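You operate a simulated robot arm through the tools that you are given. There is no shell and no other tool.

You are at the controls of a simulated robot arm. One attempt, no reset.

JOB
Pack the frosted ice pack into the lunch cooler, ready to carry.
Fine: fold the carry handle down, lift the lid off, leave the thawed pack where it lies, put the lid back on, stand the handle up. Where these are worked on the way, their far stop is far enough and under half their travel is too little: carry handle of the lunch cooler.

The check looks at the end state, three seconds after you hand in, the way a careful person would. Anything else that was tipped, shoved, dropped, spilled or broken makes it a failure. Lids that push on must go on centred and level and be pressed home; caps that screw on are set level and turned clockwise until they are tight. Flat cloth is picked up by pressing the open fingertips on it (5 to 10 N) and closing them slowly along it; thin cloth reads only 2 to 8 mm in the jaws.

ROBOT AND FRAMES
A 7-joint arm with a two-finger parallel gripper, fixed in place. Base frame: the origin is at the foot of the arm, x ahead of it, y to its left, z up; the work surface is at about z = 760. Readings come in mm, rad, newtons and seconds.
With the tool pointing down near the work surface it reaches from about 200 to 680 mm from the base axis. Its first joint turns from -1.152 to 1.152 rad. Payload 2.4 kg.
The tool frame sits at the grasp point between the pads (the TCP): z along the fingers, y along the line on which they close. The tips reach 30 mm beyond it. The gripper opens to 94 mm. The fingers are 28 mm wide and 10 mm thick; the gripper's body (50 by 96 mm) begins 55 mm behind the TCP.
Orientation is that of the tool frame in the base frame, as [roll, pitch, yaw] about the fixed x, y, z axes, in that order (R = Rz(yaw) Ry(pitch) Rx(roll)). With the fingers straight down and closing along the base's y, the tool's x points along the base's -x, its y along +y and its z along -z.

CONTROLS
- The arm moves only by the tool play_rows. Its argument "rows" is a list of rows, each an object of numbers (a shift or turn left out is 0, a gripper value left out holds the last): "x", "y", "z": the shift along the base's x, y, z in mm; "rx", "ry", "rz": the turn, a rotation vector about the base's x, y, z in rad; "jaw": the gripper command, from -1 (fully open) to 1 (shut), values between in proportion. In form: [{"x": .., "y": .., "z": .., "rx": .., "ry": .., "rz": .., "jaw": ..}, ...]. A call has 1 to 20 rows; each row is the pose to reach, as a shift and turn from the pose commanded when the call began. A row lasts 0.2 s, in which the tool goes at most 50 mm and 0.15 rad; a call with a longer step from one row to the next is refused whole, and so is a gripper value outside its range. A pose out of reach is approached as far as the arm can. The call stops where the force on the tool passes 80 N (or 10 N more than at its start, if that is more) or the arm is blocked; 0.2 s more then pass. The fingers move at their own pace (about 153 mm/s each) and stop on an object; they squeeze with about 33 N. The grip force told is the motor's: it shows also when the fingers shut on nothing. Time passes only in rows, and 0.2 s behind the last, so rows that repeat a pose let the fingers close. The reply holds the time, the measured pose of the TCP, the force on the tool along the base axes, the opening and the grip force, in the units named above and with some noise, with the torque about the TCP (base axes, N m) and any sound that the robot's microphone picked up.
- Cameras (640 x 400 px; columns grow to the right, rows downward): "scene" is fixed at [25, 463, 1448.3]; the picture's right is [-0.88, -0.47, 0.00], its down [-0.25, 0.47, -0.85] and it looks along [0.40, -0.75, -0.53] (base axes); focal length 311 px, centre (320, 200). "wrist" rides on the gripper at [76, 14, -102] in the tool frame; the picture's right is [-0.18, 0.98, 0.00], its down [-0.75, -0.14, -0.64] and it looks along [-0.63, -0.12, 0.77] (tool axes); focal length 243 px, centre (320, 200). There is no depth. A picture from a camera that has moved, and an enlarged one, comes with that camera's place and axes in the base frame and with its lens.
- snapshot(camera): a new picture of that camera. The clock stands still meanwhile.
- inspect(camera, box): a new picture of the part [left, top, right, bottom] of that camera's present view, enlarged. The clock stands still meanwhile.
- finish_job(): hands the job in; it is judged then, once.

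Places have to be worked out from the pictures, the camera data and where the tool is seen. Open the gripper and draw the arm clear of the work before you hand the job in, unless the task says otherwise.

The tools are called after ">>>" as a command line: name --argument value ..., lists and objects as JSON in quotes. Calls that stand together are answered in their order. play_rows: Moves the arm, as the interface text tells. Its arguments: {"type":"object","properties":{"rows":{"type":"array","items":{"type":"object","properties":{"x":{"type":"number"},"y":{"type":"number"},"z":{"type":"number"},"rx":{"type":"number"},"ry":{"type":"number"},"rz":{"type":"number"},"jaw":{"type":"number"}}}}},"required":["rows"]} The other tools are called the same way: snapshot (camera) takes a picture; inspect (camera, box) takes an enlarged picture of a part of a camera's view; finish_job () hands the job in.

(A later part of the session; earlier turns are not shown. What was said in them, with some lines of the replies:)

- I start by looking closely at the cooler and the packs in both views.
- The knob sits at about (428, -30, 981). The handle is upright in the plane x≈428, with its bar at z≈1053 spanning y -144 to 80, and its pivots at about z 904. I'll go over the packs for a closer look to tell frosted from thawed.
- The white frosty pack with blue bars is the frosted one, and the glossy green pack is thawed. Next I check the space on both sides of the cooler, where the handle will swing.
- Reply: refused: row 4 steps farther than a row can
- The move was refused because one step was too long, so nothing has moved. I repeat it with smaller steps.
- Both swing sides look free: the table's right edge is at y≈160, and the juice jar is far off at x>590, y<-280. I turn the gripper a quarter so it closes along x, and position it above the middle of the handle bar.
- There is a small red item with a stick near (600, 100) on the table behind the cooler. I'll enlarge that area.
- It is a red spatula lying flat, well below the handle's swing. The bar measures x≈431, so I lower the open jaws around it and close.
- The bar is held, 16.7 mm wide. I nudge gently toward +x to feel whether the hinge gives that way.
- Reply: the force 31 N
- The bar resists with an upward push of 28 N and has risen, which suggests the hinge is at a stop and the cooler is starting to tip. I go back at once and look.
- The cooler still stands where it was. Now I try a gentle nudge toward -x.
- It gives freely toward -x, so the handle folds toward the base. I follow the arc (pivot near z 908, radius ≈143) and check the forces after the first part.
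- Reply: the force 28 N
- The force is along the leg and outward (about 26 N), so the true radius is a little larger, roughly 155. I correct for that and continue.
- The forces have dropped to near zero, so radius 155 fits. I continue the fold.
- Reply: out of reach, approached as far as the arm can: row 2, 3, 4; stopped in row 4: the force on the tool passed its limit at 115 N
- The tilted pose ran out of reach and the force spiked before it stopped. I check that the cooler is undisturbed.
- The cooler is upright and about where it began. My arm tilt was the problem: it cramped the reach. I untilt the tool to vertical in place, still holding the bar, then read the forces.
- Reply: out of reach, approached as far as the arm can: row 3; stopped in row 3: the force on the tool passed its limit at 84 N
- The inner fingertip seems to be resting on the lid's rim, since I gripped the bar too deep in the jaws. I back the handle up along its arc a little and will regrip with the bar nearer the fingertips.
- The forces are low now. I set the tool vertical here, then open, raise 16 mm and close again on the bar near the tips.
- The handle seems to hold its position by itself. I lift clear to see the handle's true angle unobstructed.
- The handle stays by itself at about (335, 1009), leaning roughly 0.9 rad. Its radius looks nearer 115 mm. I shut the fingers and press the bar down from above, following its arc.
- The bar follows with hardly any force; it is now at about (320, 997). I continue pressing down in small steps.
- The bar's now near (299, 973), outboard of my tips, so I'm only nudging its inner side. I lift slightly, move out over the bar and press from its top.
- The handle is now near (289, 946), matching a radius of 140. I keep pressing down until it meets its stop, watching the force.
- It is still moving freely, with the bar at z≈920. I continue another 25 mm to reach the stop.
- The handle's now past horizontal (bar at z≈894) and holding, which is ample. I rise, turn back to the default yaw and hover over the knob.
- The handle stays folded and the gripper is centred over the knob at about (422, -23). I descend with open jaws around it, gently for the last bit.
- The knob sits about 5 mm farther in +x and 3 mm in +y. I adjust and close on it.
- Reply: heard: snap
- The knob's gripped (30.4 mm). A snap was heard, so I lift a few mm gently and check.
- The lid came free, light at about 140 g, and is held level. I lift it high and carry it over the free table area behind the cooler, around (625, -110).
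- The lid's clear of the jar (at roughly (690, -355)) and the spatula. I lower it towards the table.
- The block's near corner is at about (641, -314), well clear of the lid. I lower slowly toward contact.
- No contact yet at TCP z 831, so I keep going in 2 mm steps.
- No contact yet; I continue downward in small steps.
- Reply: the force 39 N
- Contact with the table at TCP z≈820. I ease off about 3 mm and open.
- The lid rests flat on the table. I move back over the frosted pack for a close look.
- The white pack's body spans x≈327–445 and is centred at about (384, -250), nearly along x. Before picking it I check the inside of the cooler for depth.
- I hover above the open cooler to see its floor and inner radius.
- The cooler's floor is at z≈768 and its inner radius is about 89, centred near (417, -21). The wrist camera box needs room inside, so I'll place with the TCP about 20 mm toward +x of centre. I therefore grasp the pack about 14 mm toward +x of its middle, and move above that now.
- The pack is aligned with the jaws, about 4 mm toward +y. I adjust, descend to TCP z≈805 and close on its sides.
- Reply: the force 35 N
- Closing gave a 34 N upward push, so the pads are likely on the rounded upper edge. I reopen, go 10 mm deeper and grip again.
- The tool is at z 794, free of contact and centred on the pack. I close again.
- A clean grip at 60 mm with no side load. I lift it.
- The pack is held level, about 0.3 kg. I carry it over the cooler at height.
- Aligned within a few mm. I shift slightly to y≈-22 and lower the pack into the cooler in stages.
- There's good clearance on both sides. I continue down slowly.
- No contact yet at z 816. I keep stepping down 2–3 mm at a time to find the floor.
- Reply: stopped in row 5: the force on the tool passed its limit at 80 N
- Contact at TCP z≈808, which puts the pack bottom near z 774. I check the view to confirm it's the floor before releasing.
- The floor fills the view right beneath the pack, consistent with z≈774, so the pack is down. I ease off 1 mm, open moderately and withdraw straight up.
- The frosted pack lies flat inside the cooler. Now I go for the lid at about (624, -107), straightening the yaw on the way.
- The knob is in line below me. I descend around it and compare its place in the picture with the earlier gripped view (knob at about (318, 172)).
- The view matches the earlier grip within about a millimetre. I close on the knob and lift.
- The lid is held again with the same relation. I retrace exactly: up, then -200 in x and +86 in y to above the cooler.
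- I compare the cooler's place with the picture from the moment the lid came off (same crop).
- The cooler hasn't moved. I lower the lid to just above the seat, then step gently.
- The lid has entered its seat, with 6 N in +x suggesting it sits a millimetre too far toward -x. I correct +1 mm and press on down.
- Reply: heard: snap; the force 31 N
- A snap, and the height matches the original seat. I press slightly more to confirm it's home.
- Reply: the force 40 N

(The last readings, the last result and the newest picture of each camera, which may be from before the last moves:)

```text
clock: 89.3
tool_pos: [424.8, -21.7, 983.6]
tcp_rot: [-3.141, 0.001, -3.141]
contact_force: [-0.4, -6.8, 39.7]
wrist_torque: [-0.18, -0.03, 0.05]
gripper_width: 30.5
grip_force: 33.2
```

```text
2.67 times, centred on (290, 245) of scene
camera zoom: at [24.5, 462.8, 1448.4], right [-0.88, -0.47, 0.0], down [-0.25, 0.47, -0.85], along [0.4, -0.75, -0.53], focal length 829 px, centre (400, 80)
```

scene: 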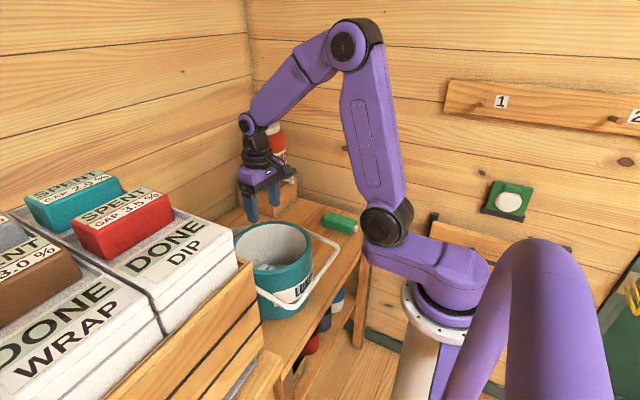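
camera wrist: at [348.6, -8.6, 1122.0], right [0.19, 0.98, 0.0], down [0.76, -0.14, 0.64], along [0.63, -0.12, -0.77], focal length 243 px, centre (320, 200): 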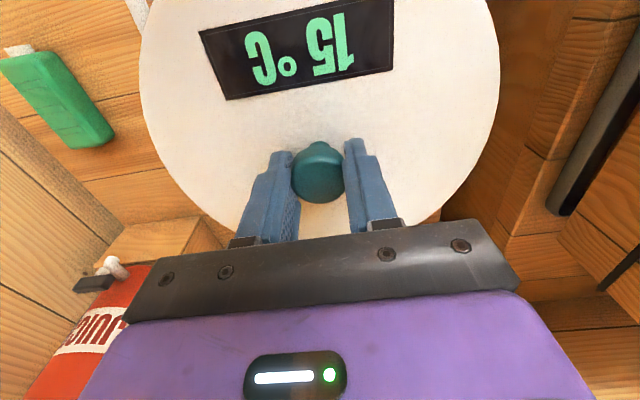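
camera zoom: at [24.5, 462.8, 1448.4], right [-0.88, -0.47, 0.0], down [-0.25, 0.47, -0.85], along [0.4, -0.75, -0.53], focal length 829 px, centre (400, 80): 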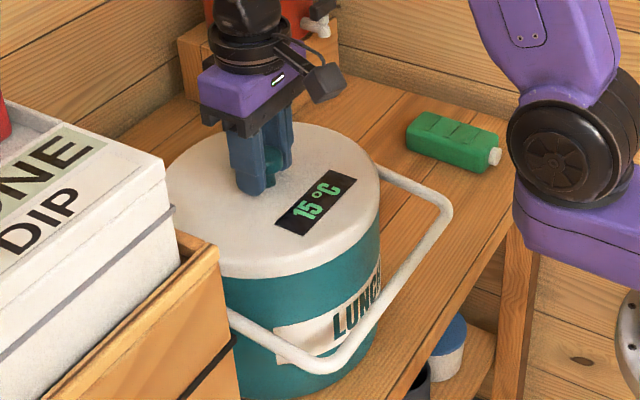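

The lid looks level and seated. I unload, open and rise.

>>> play_rows --rows '[{"z": 2}, {"z": 2.5, "jaw": 0}, {"z": 2.5, "jaw": -0.5}, {"z": 2.5, "jaw": -1}, {"z": 2.5, "jaw": -1}, {"z": 15}, {"z": 45}, {"z": 85}, {"z": 125}, {"z": 140}, {"z": 140}]'

>>> snapshot --camera "wrist"

>>> inspect --camera "scene" --box '[220, 170, 360, 320]'

```text
clock: 91.7
tool_pos: [426.0, -20.3, 1121.0]
tcp_rot: [3.141, -0.003, 3.139]
contact_force: [-0.1, -0.6, -0.3]
wrist_torque: [-0.02, -0.01, 0.04]
gripper_width: 94.0
grip_force: 0.1
```

```text
taken
camera wrist: at [350.8, -6.7, 1223.9], right [0.19, 0.98, 0.0], down [0.76, -0.14, 0.64], along [0.63, -0.12, -0.77], focal length 243 px, centre (320, 200)
```

wrist: 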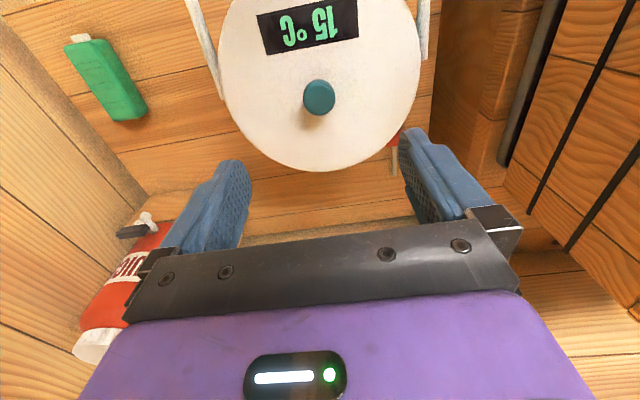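

```text
2.67 times, centred on (290, 245) of scene
camera zoom: at [25.0, 463.0, 1448.3], right [-0.88, -0.47, 0.0], down [-0.25, 0.47, -0.85], along [0.4, -0.75, -0.53], focal length 829 px, centre (400, 80)
```

zoom: 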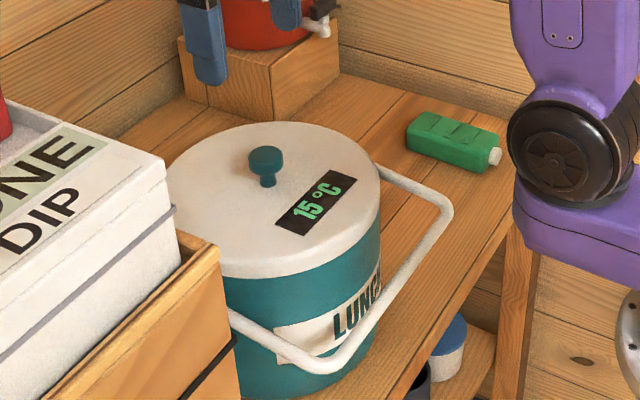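

The lid is level and pressed home (the display now reads 15 °C). Next is the handle: its bar lies at about (287, z 890). I turn the gripper to close along x and go above the bar at y≈-95, where there's room between bar and cooler.

>>> play_rows --rows '[{"x": -13, "y": -7, "rz": 0.145, "jaw": -0.2}, {"x": -26, "y": -14, "rz": 0.29, "jaw": 0.234}, {"x": -39, "y": -21, "rz": 0.43}, {"x": -52, "y": -28, "rz": 0.57}, {"x": -65, "y": -35, "rz": 0.71}, {"x": -78, "y": -42, "rz": 0.85}, {"x": -91, "y": -49, "rz": 0.99}, {"x": -104, "y": -56, "rz": 1.13}, {"x": -117, "y": -63, "rz": 1.27}, {"x": -130, "y": -70, "rz": 1.41}, {"x": -138, "y": -73, "rz": 1.5}, {"x": -138, "y": -73, "rz": 1.572}, {"x": -138, "y": -73, "rz": 1.572, "z": -40}, {"x": -138, "y": -73, "rz": 1.572, "z": -80}, {"x": -138, "y": -73, "rz": 1.572, "z": -120}, {"x": -138, "y": -73, "rz": 1.572, "z": -150}, {"x": -138, "y": -73, "rz": 1.572, "z": -150}]'

>>> snapshot --camera "wrist"

>>> inspect --camera "scene" --box '[220, 170, 380, 320]'

```text
clock: 95.3
tool_pos: [287.7, -93.1, 969.7]
tcp_rot: [3.141, -0.004, -1.572]
contact_force: [0.7, -1.6, 0.1]
wrist_torque: [-0.04, 0.0, -0.02]
gripper_width: 36.0
grip_force: 0.0
```

```text
taken
camera wrist: at [274.3, -168.7, 1073.4], right [-0.98, 0.19, 0.0], down [0.14, 0.76, 0.64], along [0.12, 0.63, -0.77], focal length 243 px, centre (320, 200)
```

wrist: 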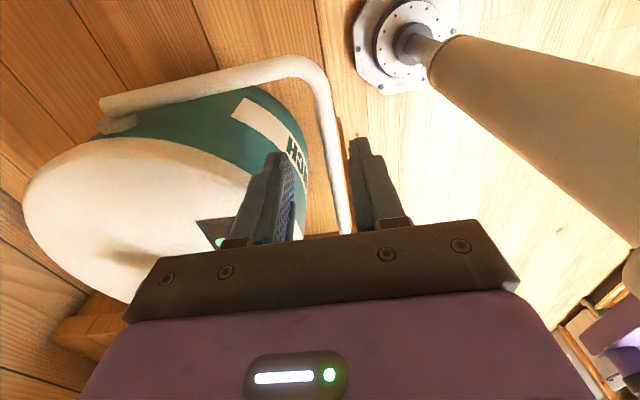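

```text
2.67 times, centred on (300, 245) of scene
camera zoom: at [25.0, 463.0, 1448.3], right [-0.88, -0.47, 0.0], down [-0.25, 0.47, -0.85], along [0.4, -0.75, -0.53], focal length 829 px, centre (373, 80)
```

zoom: 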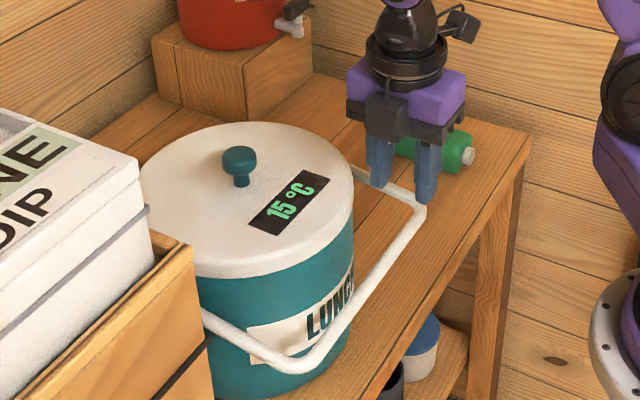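

The bar measures x≈281, so I shift -6 mm, lower the jaws around it and close near the fingertips.

>>> play_rows --rows '[{"x": -6, "z": -15}, {"x": -6, "z": -32}, {"x": -6, "z": -48}, {"x": -6, "z": -58}, {"x": -6, "z": -65}, {"x": -6, "z": -65}, {"x": -6, "z": -65, "jaw": 1}, {"x": -6, "z": -65, "jaw": 1}, {"x": -6, "z": -65, "jaw": 1}]'

>>> snapshot --camera "wrist"

>>> inspect --camera "scene" --box '[220, 170, 380, 320]'

```text
clock: 97.3
tool_pos: [282.1, -93.6, 907.2]
tcp_rot: [3.141, -0.004, -1.572]
contact_force: [-0.1, 1.5, -0.3]
wrist_torque: [0.03, 0.04, -0.35]
gripper_width: 12.1
grip_force: 33.6
```

```text
taken
camera wrist: at [268.7, -169.0, 1010.9], right [-0.98, 0.19, 0.0], down [0.14, 0.76, 0.64], along [0.12, 0.63, -0.77], focal length 243 px, centre (320, 200)
```

wrist: 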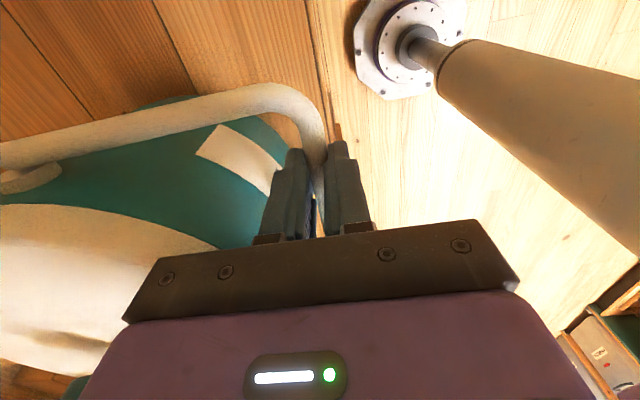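

```text
2.67 times, centred on (300, 245) of scene
camera zoom: at [25.0, 463.0, 1448.3], right [-0.88, -0.47, 0.0], down [-0.25, 0.47, -0.85], along [0.4, -0.75, -0.53], focal length 829 px, centre (373, 80)
```

zoom: 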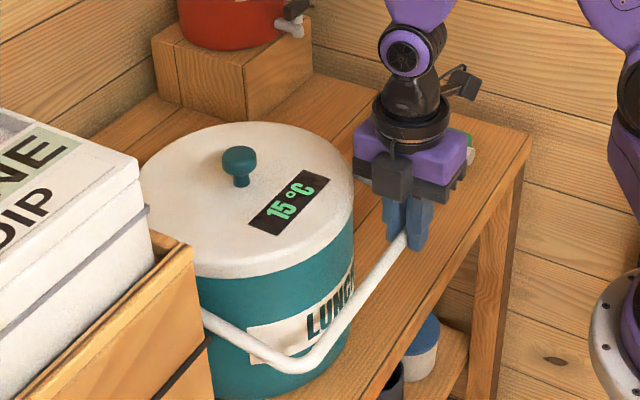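

The width of 12 mm shows the tips only pinch the bar's upper part. I open, go 12 mm deeper and close again.

>>> play_rows --rows '[{"jaw": 0.234}, {"jaw": 0.234}, {"z": -6}, {"z": -12}, {"z": -14}, {"z": -14}, {"z": -14, "jaw": 1}, {"z": -14, "jaw": 1}, {"z": -14, "jaw": 1}]'

```text
clock: 99.3
tool_pos: [282.1, -93.2, 893.9]
tcp_rot: [-3.14, -0.003, -1.571]
contact_force: [-3.7, -0.8, 24.2]
wrist_torque: [1.09, -1.92, -0.26]
gripper_width: 16.1
grip_force: 32.4
```

The torque reading suggests the gripper body's corner touches the lid top. I open, rise 6 mm and regrip.

>>> play_rows --rows '[{"jaw": 0.234}, {"jaw": 0.234}, {"jaw": 0.234, "z": 3, "y": -3}, {"jaw": 0.234, "z": 6, "y": -5}, {"jaw": 0.234, "z": 6, "y": -5}]'

>>> play_rows --rows '[{"jaw": 1}, {"jaw": 1}, {"jaw": 1}]'

>>> snapshot --camera "wrist"

>>> inspect --camera "scene" --box '[220, 170, 380, 320]'

```text
clock: 100.5
tool_pos: [281.4, -99.1, 899.3]
tcp_rot: [3.141, -0.003, -1.572]
contact_force: [0.2, -0.2, 0.8]
wrist_torque: [0.0, 0.0, 0.0]
gripper_width: 36.2
grip_force: 0.0
```

```text
clock: 101.3
tool_pos: [280.9, -98.9, 899.0]
tcp_rot: [-3.14, -0.004, -1.572]
contact_force: [3.9, -0.4, 0.3]
wrist_torque: [0.0, 0.02, -0.44]
gripper_width: 12.5
grip_force: 32.9
```

```text
taken
camera wrist: at [268.3, -174.2, 1002.5], right [-0.98, 0.19, 0.0], down [0.14, 0.76, 0.64], along [0.12, 0.63, -0.77], focal length 243 px, centre (320, 200)
```

wrist: 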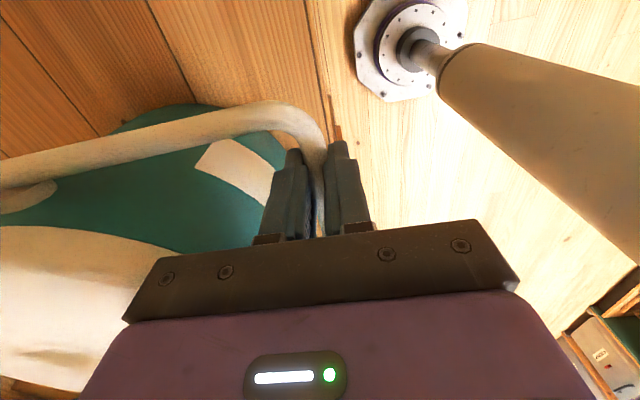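

```text
2.67 times, centred on (300, 245) of scene
camera zoom: at [25.1, 463.0, 1448.3], right [-0.88, -0.47, 0.0], down [-0.25, 0.47, -0.85], along [0.4, -0.75, -0.53], focal length 829 px, centre (373, 80)
```

zoom: 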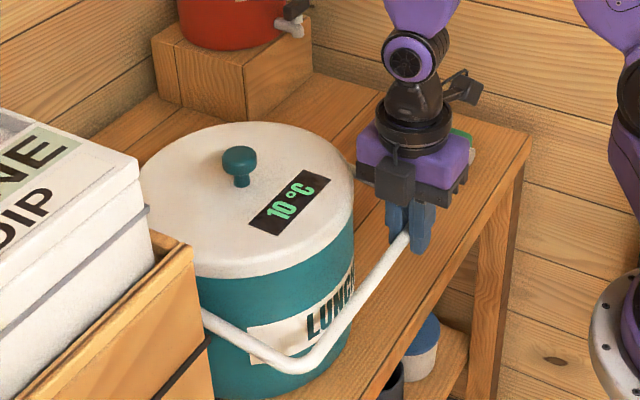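

The bar sits very near the tips, but the body is clear. I test by raising slowly 15 mm to see whether the handle follows.

>>> play_rows --rows '[{"z": 3, "x": -0.5}, {"z": 6, "x": -1}, {"z": 9, "x": -1}, {"z": 12, "x": -1}, {"z": 15, "x": -1}, {"z": 15, "x": -1}]'

>>> inspect --camera "scene" --box '[220, 170, 380, 320]'

```text
clock: 102.7
tool_pos: [281.7, -100.2, 914.4]
tcp_rot: [-3.141, -0.004, -1.571]
contact_force: [0.0, 2.3, -0.7]
wrist_torque: [0.04, -0.01, 0.05]
gripper_width: 12.2
grip_force: 33.5
```

```text
2.67 times, centred on (300, 245) of scene
camera zoom: at [25.0, 463.0, 1448.3], right [-0.88, -0.47, 0.0], down [-0.25, 0.47, -0.85], along [0.4, -0.75, -0.53], focal length 829 px, centre (373, 80)
```

zoom: 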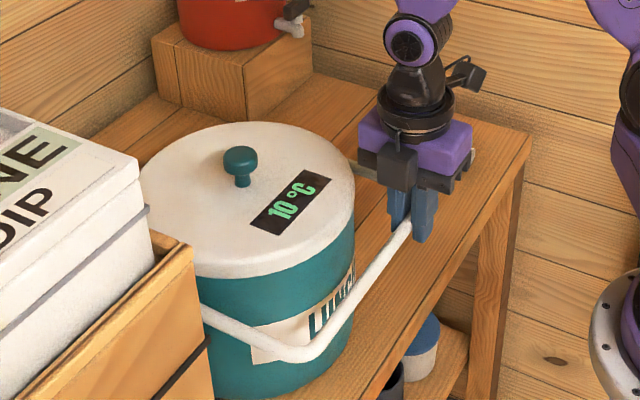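

The handle follows with almost no force. I continue up its arc (pivot (420, 912), radius 139) in small steps.

>>> play_rows --rows '[{"x": -0.7, "z": 6}, {"x": -1, "z": 12}, {"x": -1, "z": 19}, {"x": -0.7, "z": 25.8}, {"x": 0, "z": 32.7}, {"x": 1, "z": 39.6}, {"x": 2.4, "z": 46.4}, {"x": 4.1, "z": 53.2}, {"x": 6.1, "z": 60}, {"x": 8.4, "z": 66.4}, {"x": 8.4, "z": 66.4}]'

>>> inspect --camera "scene" --box '[220, 170, 380, 320]'

```text
clock: 105.1
tool_pos: [288.3, -99.7, 980.4]
tcp_rot: [3.14, -0.005, -1.57]
contact_force: [-0.9, 1.8, 0.5]
wrist_torque: [0.06, 0.06, -0.26]
gripper_width: 12.1
grip_force: 33.0
```

```text
2.67 times, centred on (300, 245) of scene
camera zoom: at [25.0, 463.0, 1448.3], right [-0.88, -0.47, 0.0], down [-0.25, 0.47, -0.85], along [0.4, -0.75, -0.53], focal length 829 px, centre (373, 80)
```

zoom: 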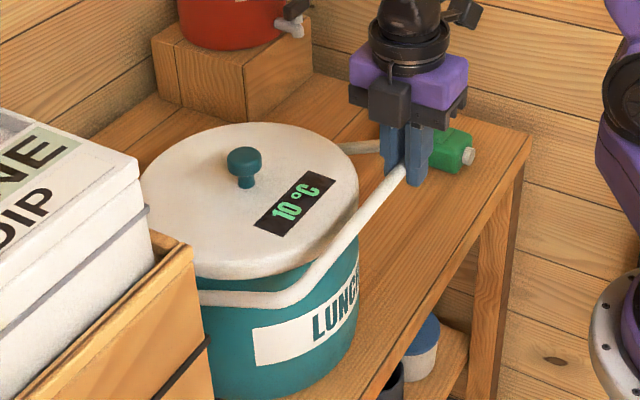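

It is still following; the cooler was dragged only a few mm. I bias the path slightly toward +x and continue up.

>>> play_rows --rows '[{"x": 3.5, "z": 6}, {"x": 7.5, "z": 12.6}, {"x": 11, "z": 18.6}, {"x": 15.1, "z": 24.6}, {"x": 19, "z": 30.3}, {"x": 23.7, "z": 36}, {"x": 28, "z": 41.2}, {"x": 33, "z": 46.4}, {"x": 38, "z": 51}, {"x": 43.1, "z": 55.5}, {"x": 43.1, "z": 55.5}]'

>>> inspect --camera "scene" --box '[220, 170, 380, 320]'

>>> snapshot --camera "wrist"

```text
clock: 107.5
tool_pos: [331.2, -99.5, 1036.8]
tcp_rot: [-3.139, -0.004, -1.574]
contact_force: [1.3, -2.6, 0.0]
wrist_torque: [-0.12, 0.01, -0.3]
gripper_width: 12.0
grip_force: 32.6
```

```text
2.67 times, centred on (300, 245) of scene
camera zoom: at [25.0, 462.9, 1448.3], right [-0.88, -0.47, 0.0], down [-0.25, 0.47, -0.85], along [0.4, -0.75, -0.53], focal length 829 px, centre (373, 80)
```

zoom: 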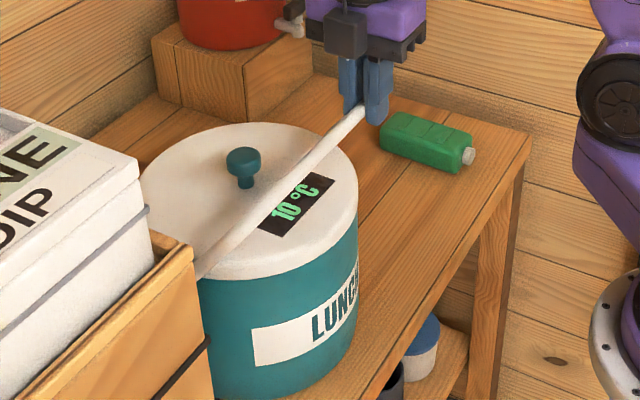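

```text
taken
camera wrist: at [317.5, -175.3, 1140.2], right [-0.98, 0.19, 0.0], down [0.14, 0.76, 0.64], along [0.12, 0.63, -0.77], focal length 243 px, centre (320, 200)
```

wrist: 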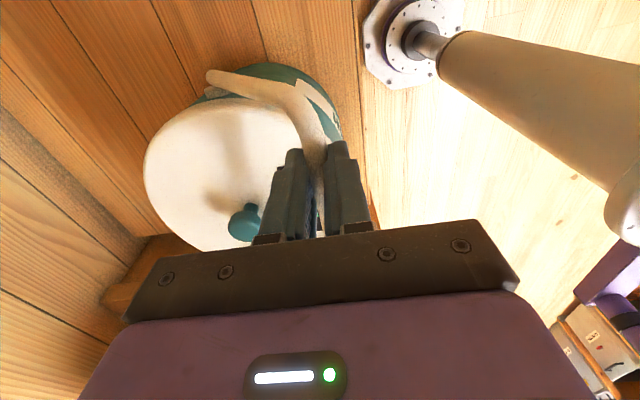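

Forces remain negligible and the cooler is steady. I continue toward upright.

>>> play_rows --rows '[{"x": 5.5, "z": 4.4}, {"x": 11, "z": 8.4}, {"x": 17, "z": 12.2}, {"x": 22.9, "z": 15.7}, {"x": 29, "z": 18.9}, {"x": 35.4, "z": 21.7}, {"x": 42, "z": 24.3}, {"x": 48.4, "z": 26.5}, {"x": 55, "z": 28.3}, {"x": 55, "z": 28.3}]'

>>> inspect --camera "scene" --box '[220, 140, 380, 320]'

>>> snapshot --camera "wrist"

```text
clock: 109.7
tool_pos: [384.8, -101.5, 1063.7]
tcp_rot: [-3.139, -0.002, -1.571]
contact_force: [-2.1, 0.7, 1.6]
wrist_torque: [-0.04, 0.09, -0.1]
gripper_width: 11.9
grip_force: 32.8
```

```text
2.22 times, centred on (300, 230) of scene
camera zoom: at [24.9, 463.0, 1448.3], right [-0.88, -0.47, 0.0], down [-0.25, 0.47, -0.85], along [0.4, -0.75, -0.53], focal length 691 px, centre (364, 133)
```

zoom: 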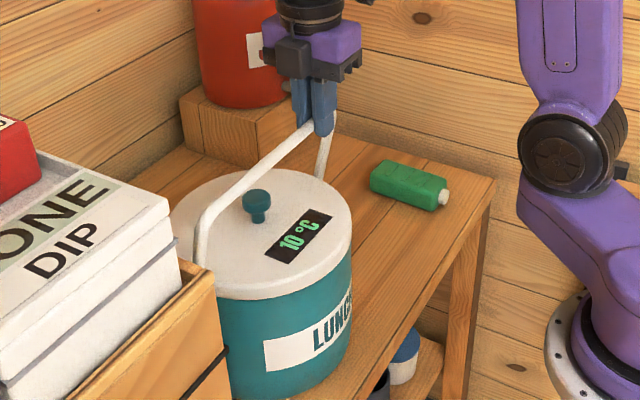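

```text
taken
camera wrist: at [372.9, -175.9, 1167.8], right [-0.98, 0.18, 0.0], down [0.14, 0.76, 0.64], along [0.12, 0.63, -0.77], focal length 243 px, centre (320, 200)
```

wrist: 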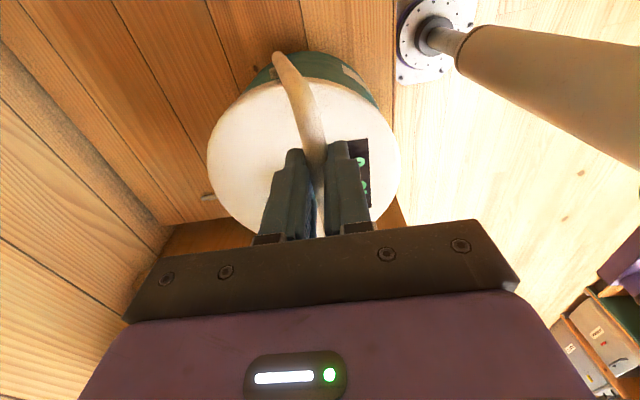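

The handle is nearly up, with the bar at x≈386. I go on in small moves, watching for the upright stop.

>>> play_rows --rows '[{"x": 4, "z": 1}, {"x": 8, "z": 1.8}, {"x": 12, "z": 2.5}, {"x": 16, "z": 3.2}, {"x": 20, "z": 3.8}, {"x": 20, "z": 3.8}]'

```text
clock: 111.1
tool_pos: [404.8, -98.9, 1067.3]
tcp_rot: [3.141, -0.004, -1.572]
contact_force: [-0.9, -6.4, 0.7]
wrist_torque: [-0.06, 0.06, 0.05]
gripper_width: 12.3
grip_force: 32.9
```

>>> inspect --camera "scene" --box '[220, 140, 380, 320]'

>>> snapshot --camera "wrist"

```text
2.22 times, centred on (300, 230) of scene
camera zoom: at [24.9, 462.8, 1448.3], right [-0.88, -0.47, 0.0], down [-0.25, 0.47, -0.85], along [0.4, -0.75, -0.53], focal length 691 px, centre (364, 133)
```

zoom: 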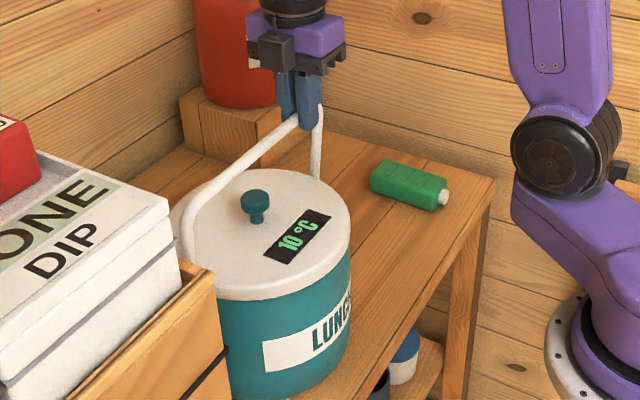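

```text
taken
camera wrist: at [392.2, -174.4, 1171.3], right [-0.98, 0.18, 0.0], down [0.14, 0.76, 0.64], along [0.12, 0.63, -0.77], focal length 243 px, centre (320, 200)
```

wrist: 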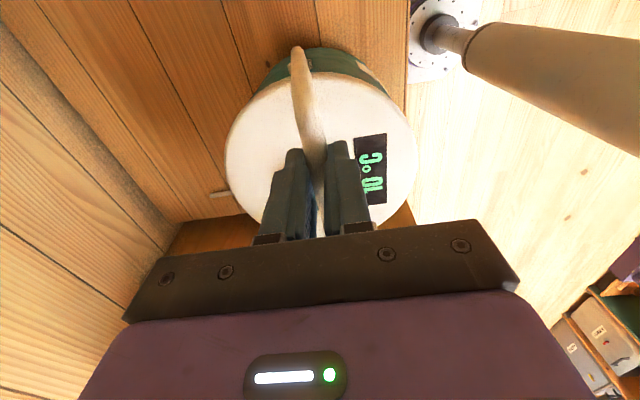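

The handle still leans about 14 mm. I continue in small steps.

>>> play_rows --rows '[{"x": 3, "z": 0.3}, {"x": 6, "z": 0.5}, {"x": 9, "z": 0.6}, {"x": 9, "z": 0.6}]'

```text
clock: 112.1
tool_pos: [415.3, -99.0, 1068.0]
tcp_rot: [3.141, -0.004, -1.572]
contact_force: [0.3, 0.4, -0.2]
wrist_torque: [0.15, 0.06, 0.08]
gripper_width: 12.1
grip_force: 32.8
```

>>> play_rows --rows '[{"x": 2}, {"x": 4}, {"x": 4}]'

>>> inspect --camera "scene" --box '[220, 140, 380, 320]'

```text
clock: 112.9
tool_pos: [418.9, -99.9, 1069.0]
tcp_rot: [-3.141, -0.004, -1.571]
contact_force: [-0.5, 0.8, -0.2]
wrist_torque: [-0.23, 0.08, 0.18]
gripper_width: 12.1
grip_force: 33.3
```

```text
2.22 times, centred on (300, 230) of scene
camera zoom: at [25.1, 463.0, 1448.3], right [-0.88, -0.47, 0.0], down [-0.25, 0.47, -0.85], along [0.4, -0.75, -0.53], focal length 691 px, centre (364, 133)
```

zoom: 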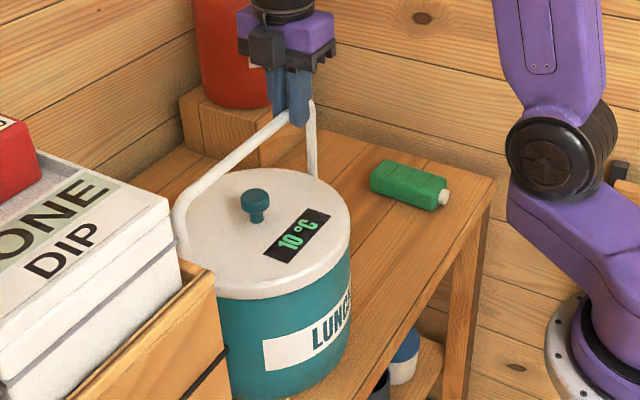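

Almost upright. I nudge a few more mm and watch for the stop.

>>> play_rows --rows '[{"x": 2}, {"x": 4}, {"x": 4}]'

>>> inspect --camera "scene" --box '[220, 140, 380, 320]'

>>> snapshot --camera "wrist"

```text
clock: 113.7
tool_pos: [422.1, -100.5, 1069.7]
tcp_rot: [-3.14, -0.006, -1.573]
contact_force: [-8.5, -5.0, 15.4]
wrist_torque: [0.28, 0.21, 0.43]
gripper_width: 12.1
grip_force: 33.2
```

```text
2.22 times, centred on (300, 230) of scene
camera zoom: at [24.5, 462.8, 1448.3], right [-0.88, -0.47, 0.0], down [-0.25, 0.47, -0.85], along [0.4, -0.75, -0.53], focal length 691 px, centre (364, 133)
```

zoom: 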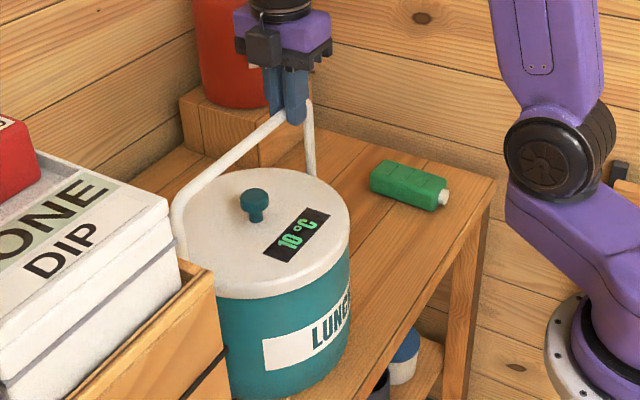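

```text
taken
camera wrist: at [408.9, -175.7, 1172.5], right [-0.98, 0.19, 0.0], down [0.14, 0.76, 0.64], along [0.12, 0.63, -0.77], focal length 243 px, centre (320, 200)
```

wrist: 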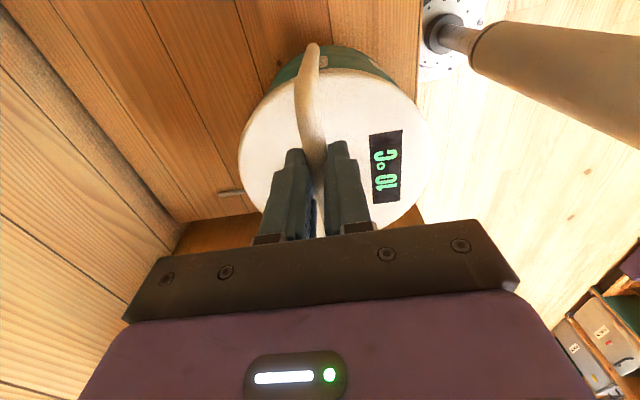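

The stop signature appeared (-8 N, +15 N), so the handle is upright against its stop. I ease back 2 mm to unload, open slowly and rise clear.

>>> play_rows --rows '[{"x": -1}, {"x": -2}, {"x": -2}]'

>>> play_rows --rows '[{"jaw": 0.5}, {"jaw": 0.2}, {"jaw": 0.0}, {"jaw": 0.0}, {"jaw": 0.0, "z": 10}, {"jaw": 0.0, "z": 30}, {"jaw": 0.0, "z": 65}, {"jaw": 0.0, "z": 105}, {"jaw": 0.0, "z": 145}, {"jaw": 0.0, "z": 170}, {"jaw": 0.0, "z": 170}]'

>>> inspect --camera "scene" --box '[220, 140, 380, 320]'

>>> snapshot --camera "wrist"

```text
clock: 114.5
tool_pos: [420.9, -99.3, 1068.6]
tcp_rot: [-3.141, -0.004, -1.571]
contact_force: [-2.8, -6.2, 2.6]
wrist_torque: [-0.57, 0.0, 0.13]
gripper_width: 12.1
grip_force: 33.1
```

```text
clock: 116.9
tool_pos: [422.5, -97.7, 1240.0]
tcp_rot: [-3.141, -0.004, -1.57]
contact_force: [0.1, -0.2, -0.4]
wrist_torque: [0.0, -0.01, -0.01]
gripper_width: 46.9
grip_force: 0.0
```

```text
2.22 times, centred on (300, 230) of scene
camera zoom: at [25.0, 463.0, 1448.3], right [-0.88, -0.47, 0.0], down [-0.25, 0.47, -0.85], along [0.4, -0.75, -0.53], focal length 691 px, centre (364, 133)
```

zoom: 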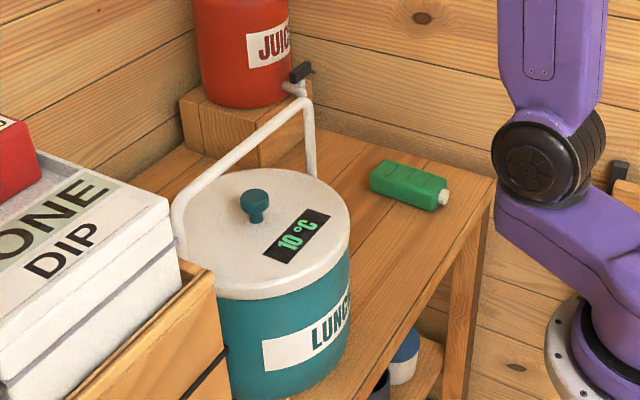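

```text
taken
camera wrist: at [409.0, -172.8, 1343.4], right [-0.98, 0.18, 0.0], down [0.14, 0.76, 0.64], along [0.12, 0.63, -0.77], focal length 243 px, centre (320, 200)
```

wrist: 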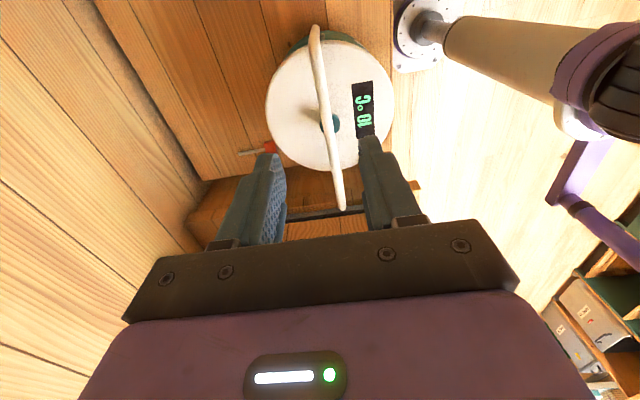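

The handle stands upright within a degree or two, the lid is level, the thawed green pack is untouched, and the display shows it cooling. I draw the arm clear with the gripper open and take a last look.

>>> play_rows --rows '[{"z": 20, "jaw": -1}, {"z": 40, "x": -20, "y": -20}, {"z": 45, "x": -50, "y": -45}, {"z": 45, "x": -80, "y": -70}, {"z": 45, "x": -100, "y": -90}, {"z": 45, "x": -100, "y": -90}]'

>>> snapshot --camera "scene"

>>> inspect --camera "scene" --box '[220, 110, 390, 330]'

```text
clock: 118.3
tool_pos: [318.8, -189.7, 1282.0]
tcp_rot: [-3.141, -0.002, -1.571]
contact_force: [-0.3, -1.4, 0.1]
wrist_torque: [-0.01, 0.0, -0.02]
gripper_width: 93.8
grip_force: 0.0
```

```text
taken
```

scene: 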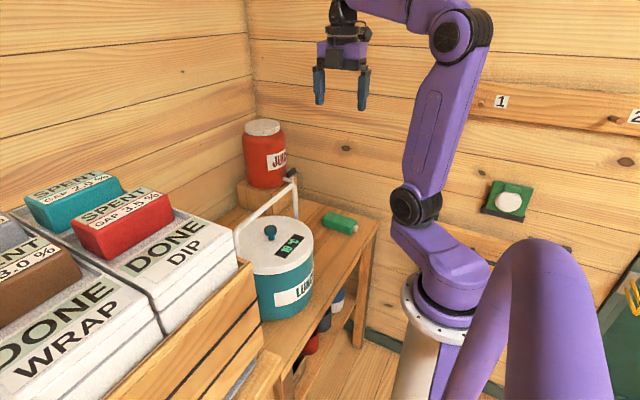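

```text
1.82 times, centred on (305, 220) of scene
camera zoom: at [25.0, 463.0, 1448.3], right [-0.88, -0.47, 0.0], down [-0.25, 0.47, -0.85], along [0.4, -0.75, -0.53], focal length 565 px, centre (347, 164)
```

zoom: 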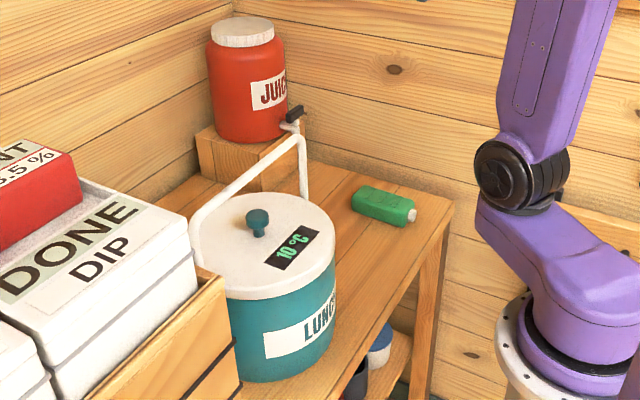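

The scene matches the starting layout: lid on level, handle upright, green pack in place, nothing else disturbed, and the frosted pack inside. I hand the job in.

>>> finish_job

```text
The job is handed in.
```

I handed the job in with the frosted pack lying flat inside the lunch cooler, the lid on and the handle upright. I haven't been told the result of the check.

- **Lid:** it went back level, at its original height, with an audible snap.
- **Handle:** I folded it toward the arm, past horizontal, to lift the lid. Afterwards I stood it back up until it met its stop.
- **Thawed pack:** I never touched the green pack; it's where it started.
- **Display:** the lid display read 20 °C at the start and 10 °C at the end.

**What could count against it:**
- **Cooler position:** it slid on the table while I worked the handle, by up to about 17 mm at one point. It ended within several millimetres of where it began.
- **Force limit:** the arm hit its force limit three times, peaking at 115 N: twice while folding the handle and once when the pack met the cooler floor. I saw no damage in the pictures.
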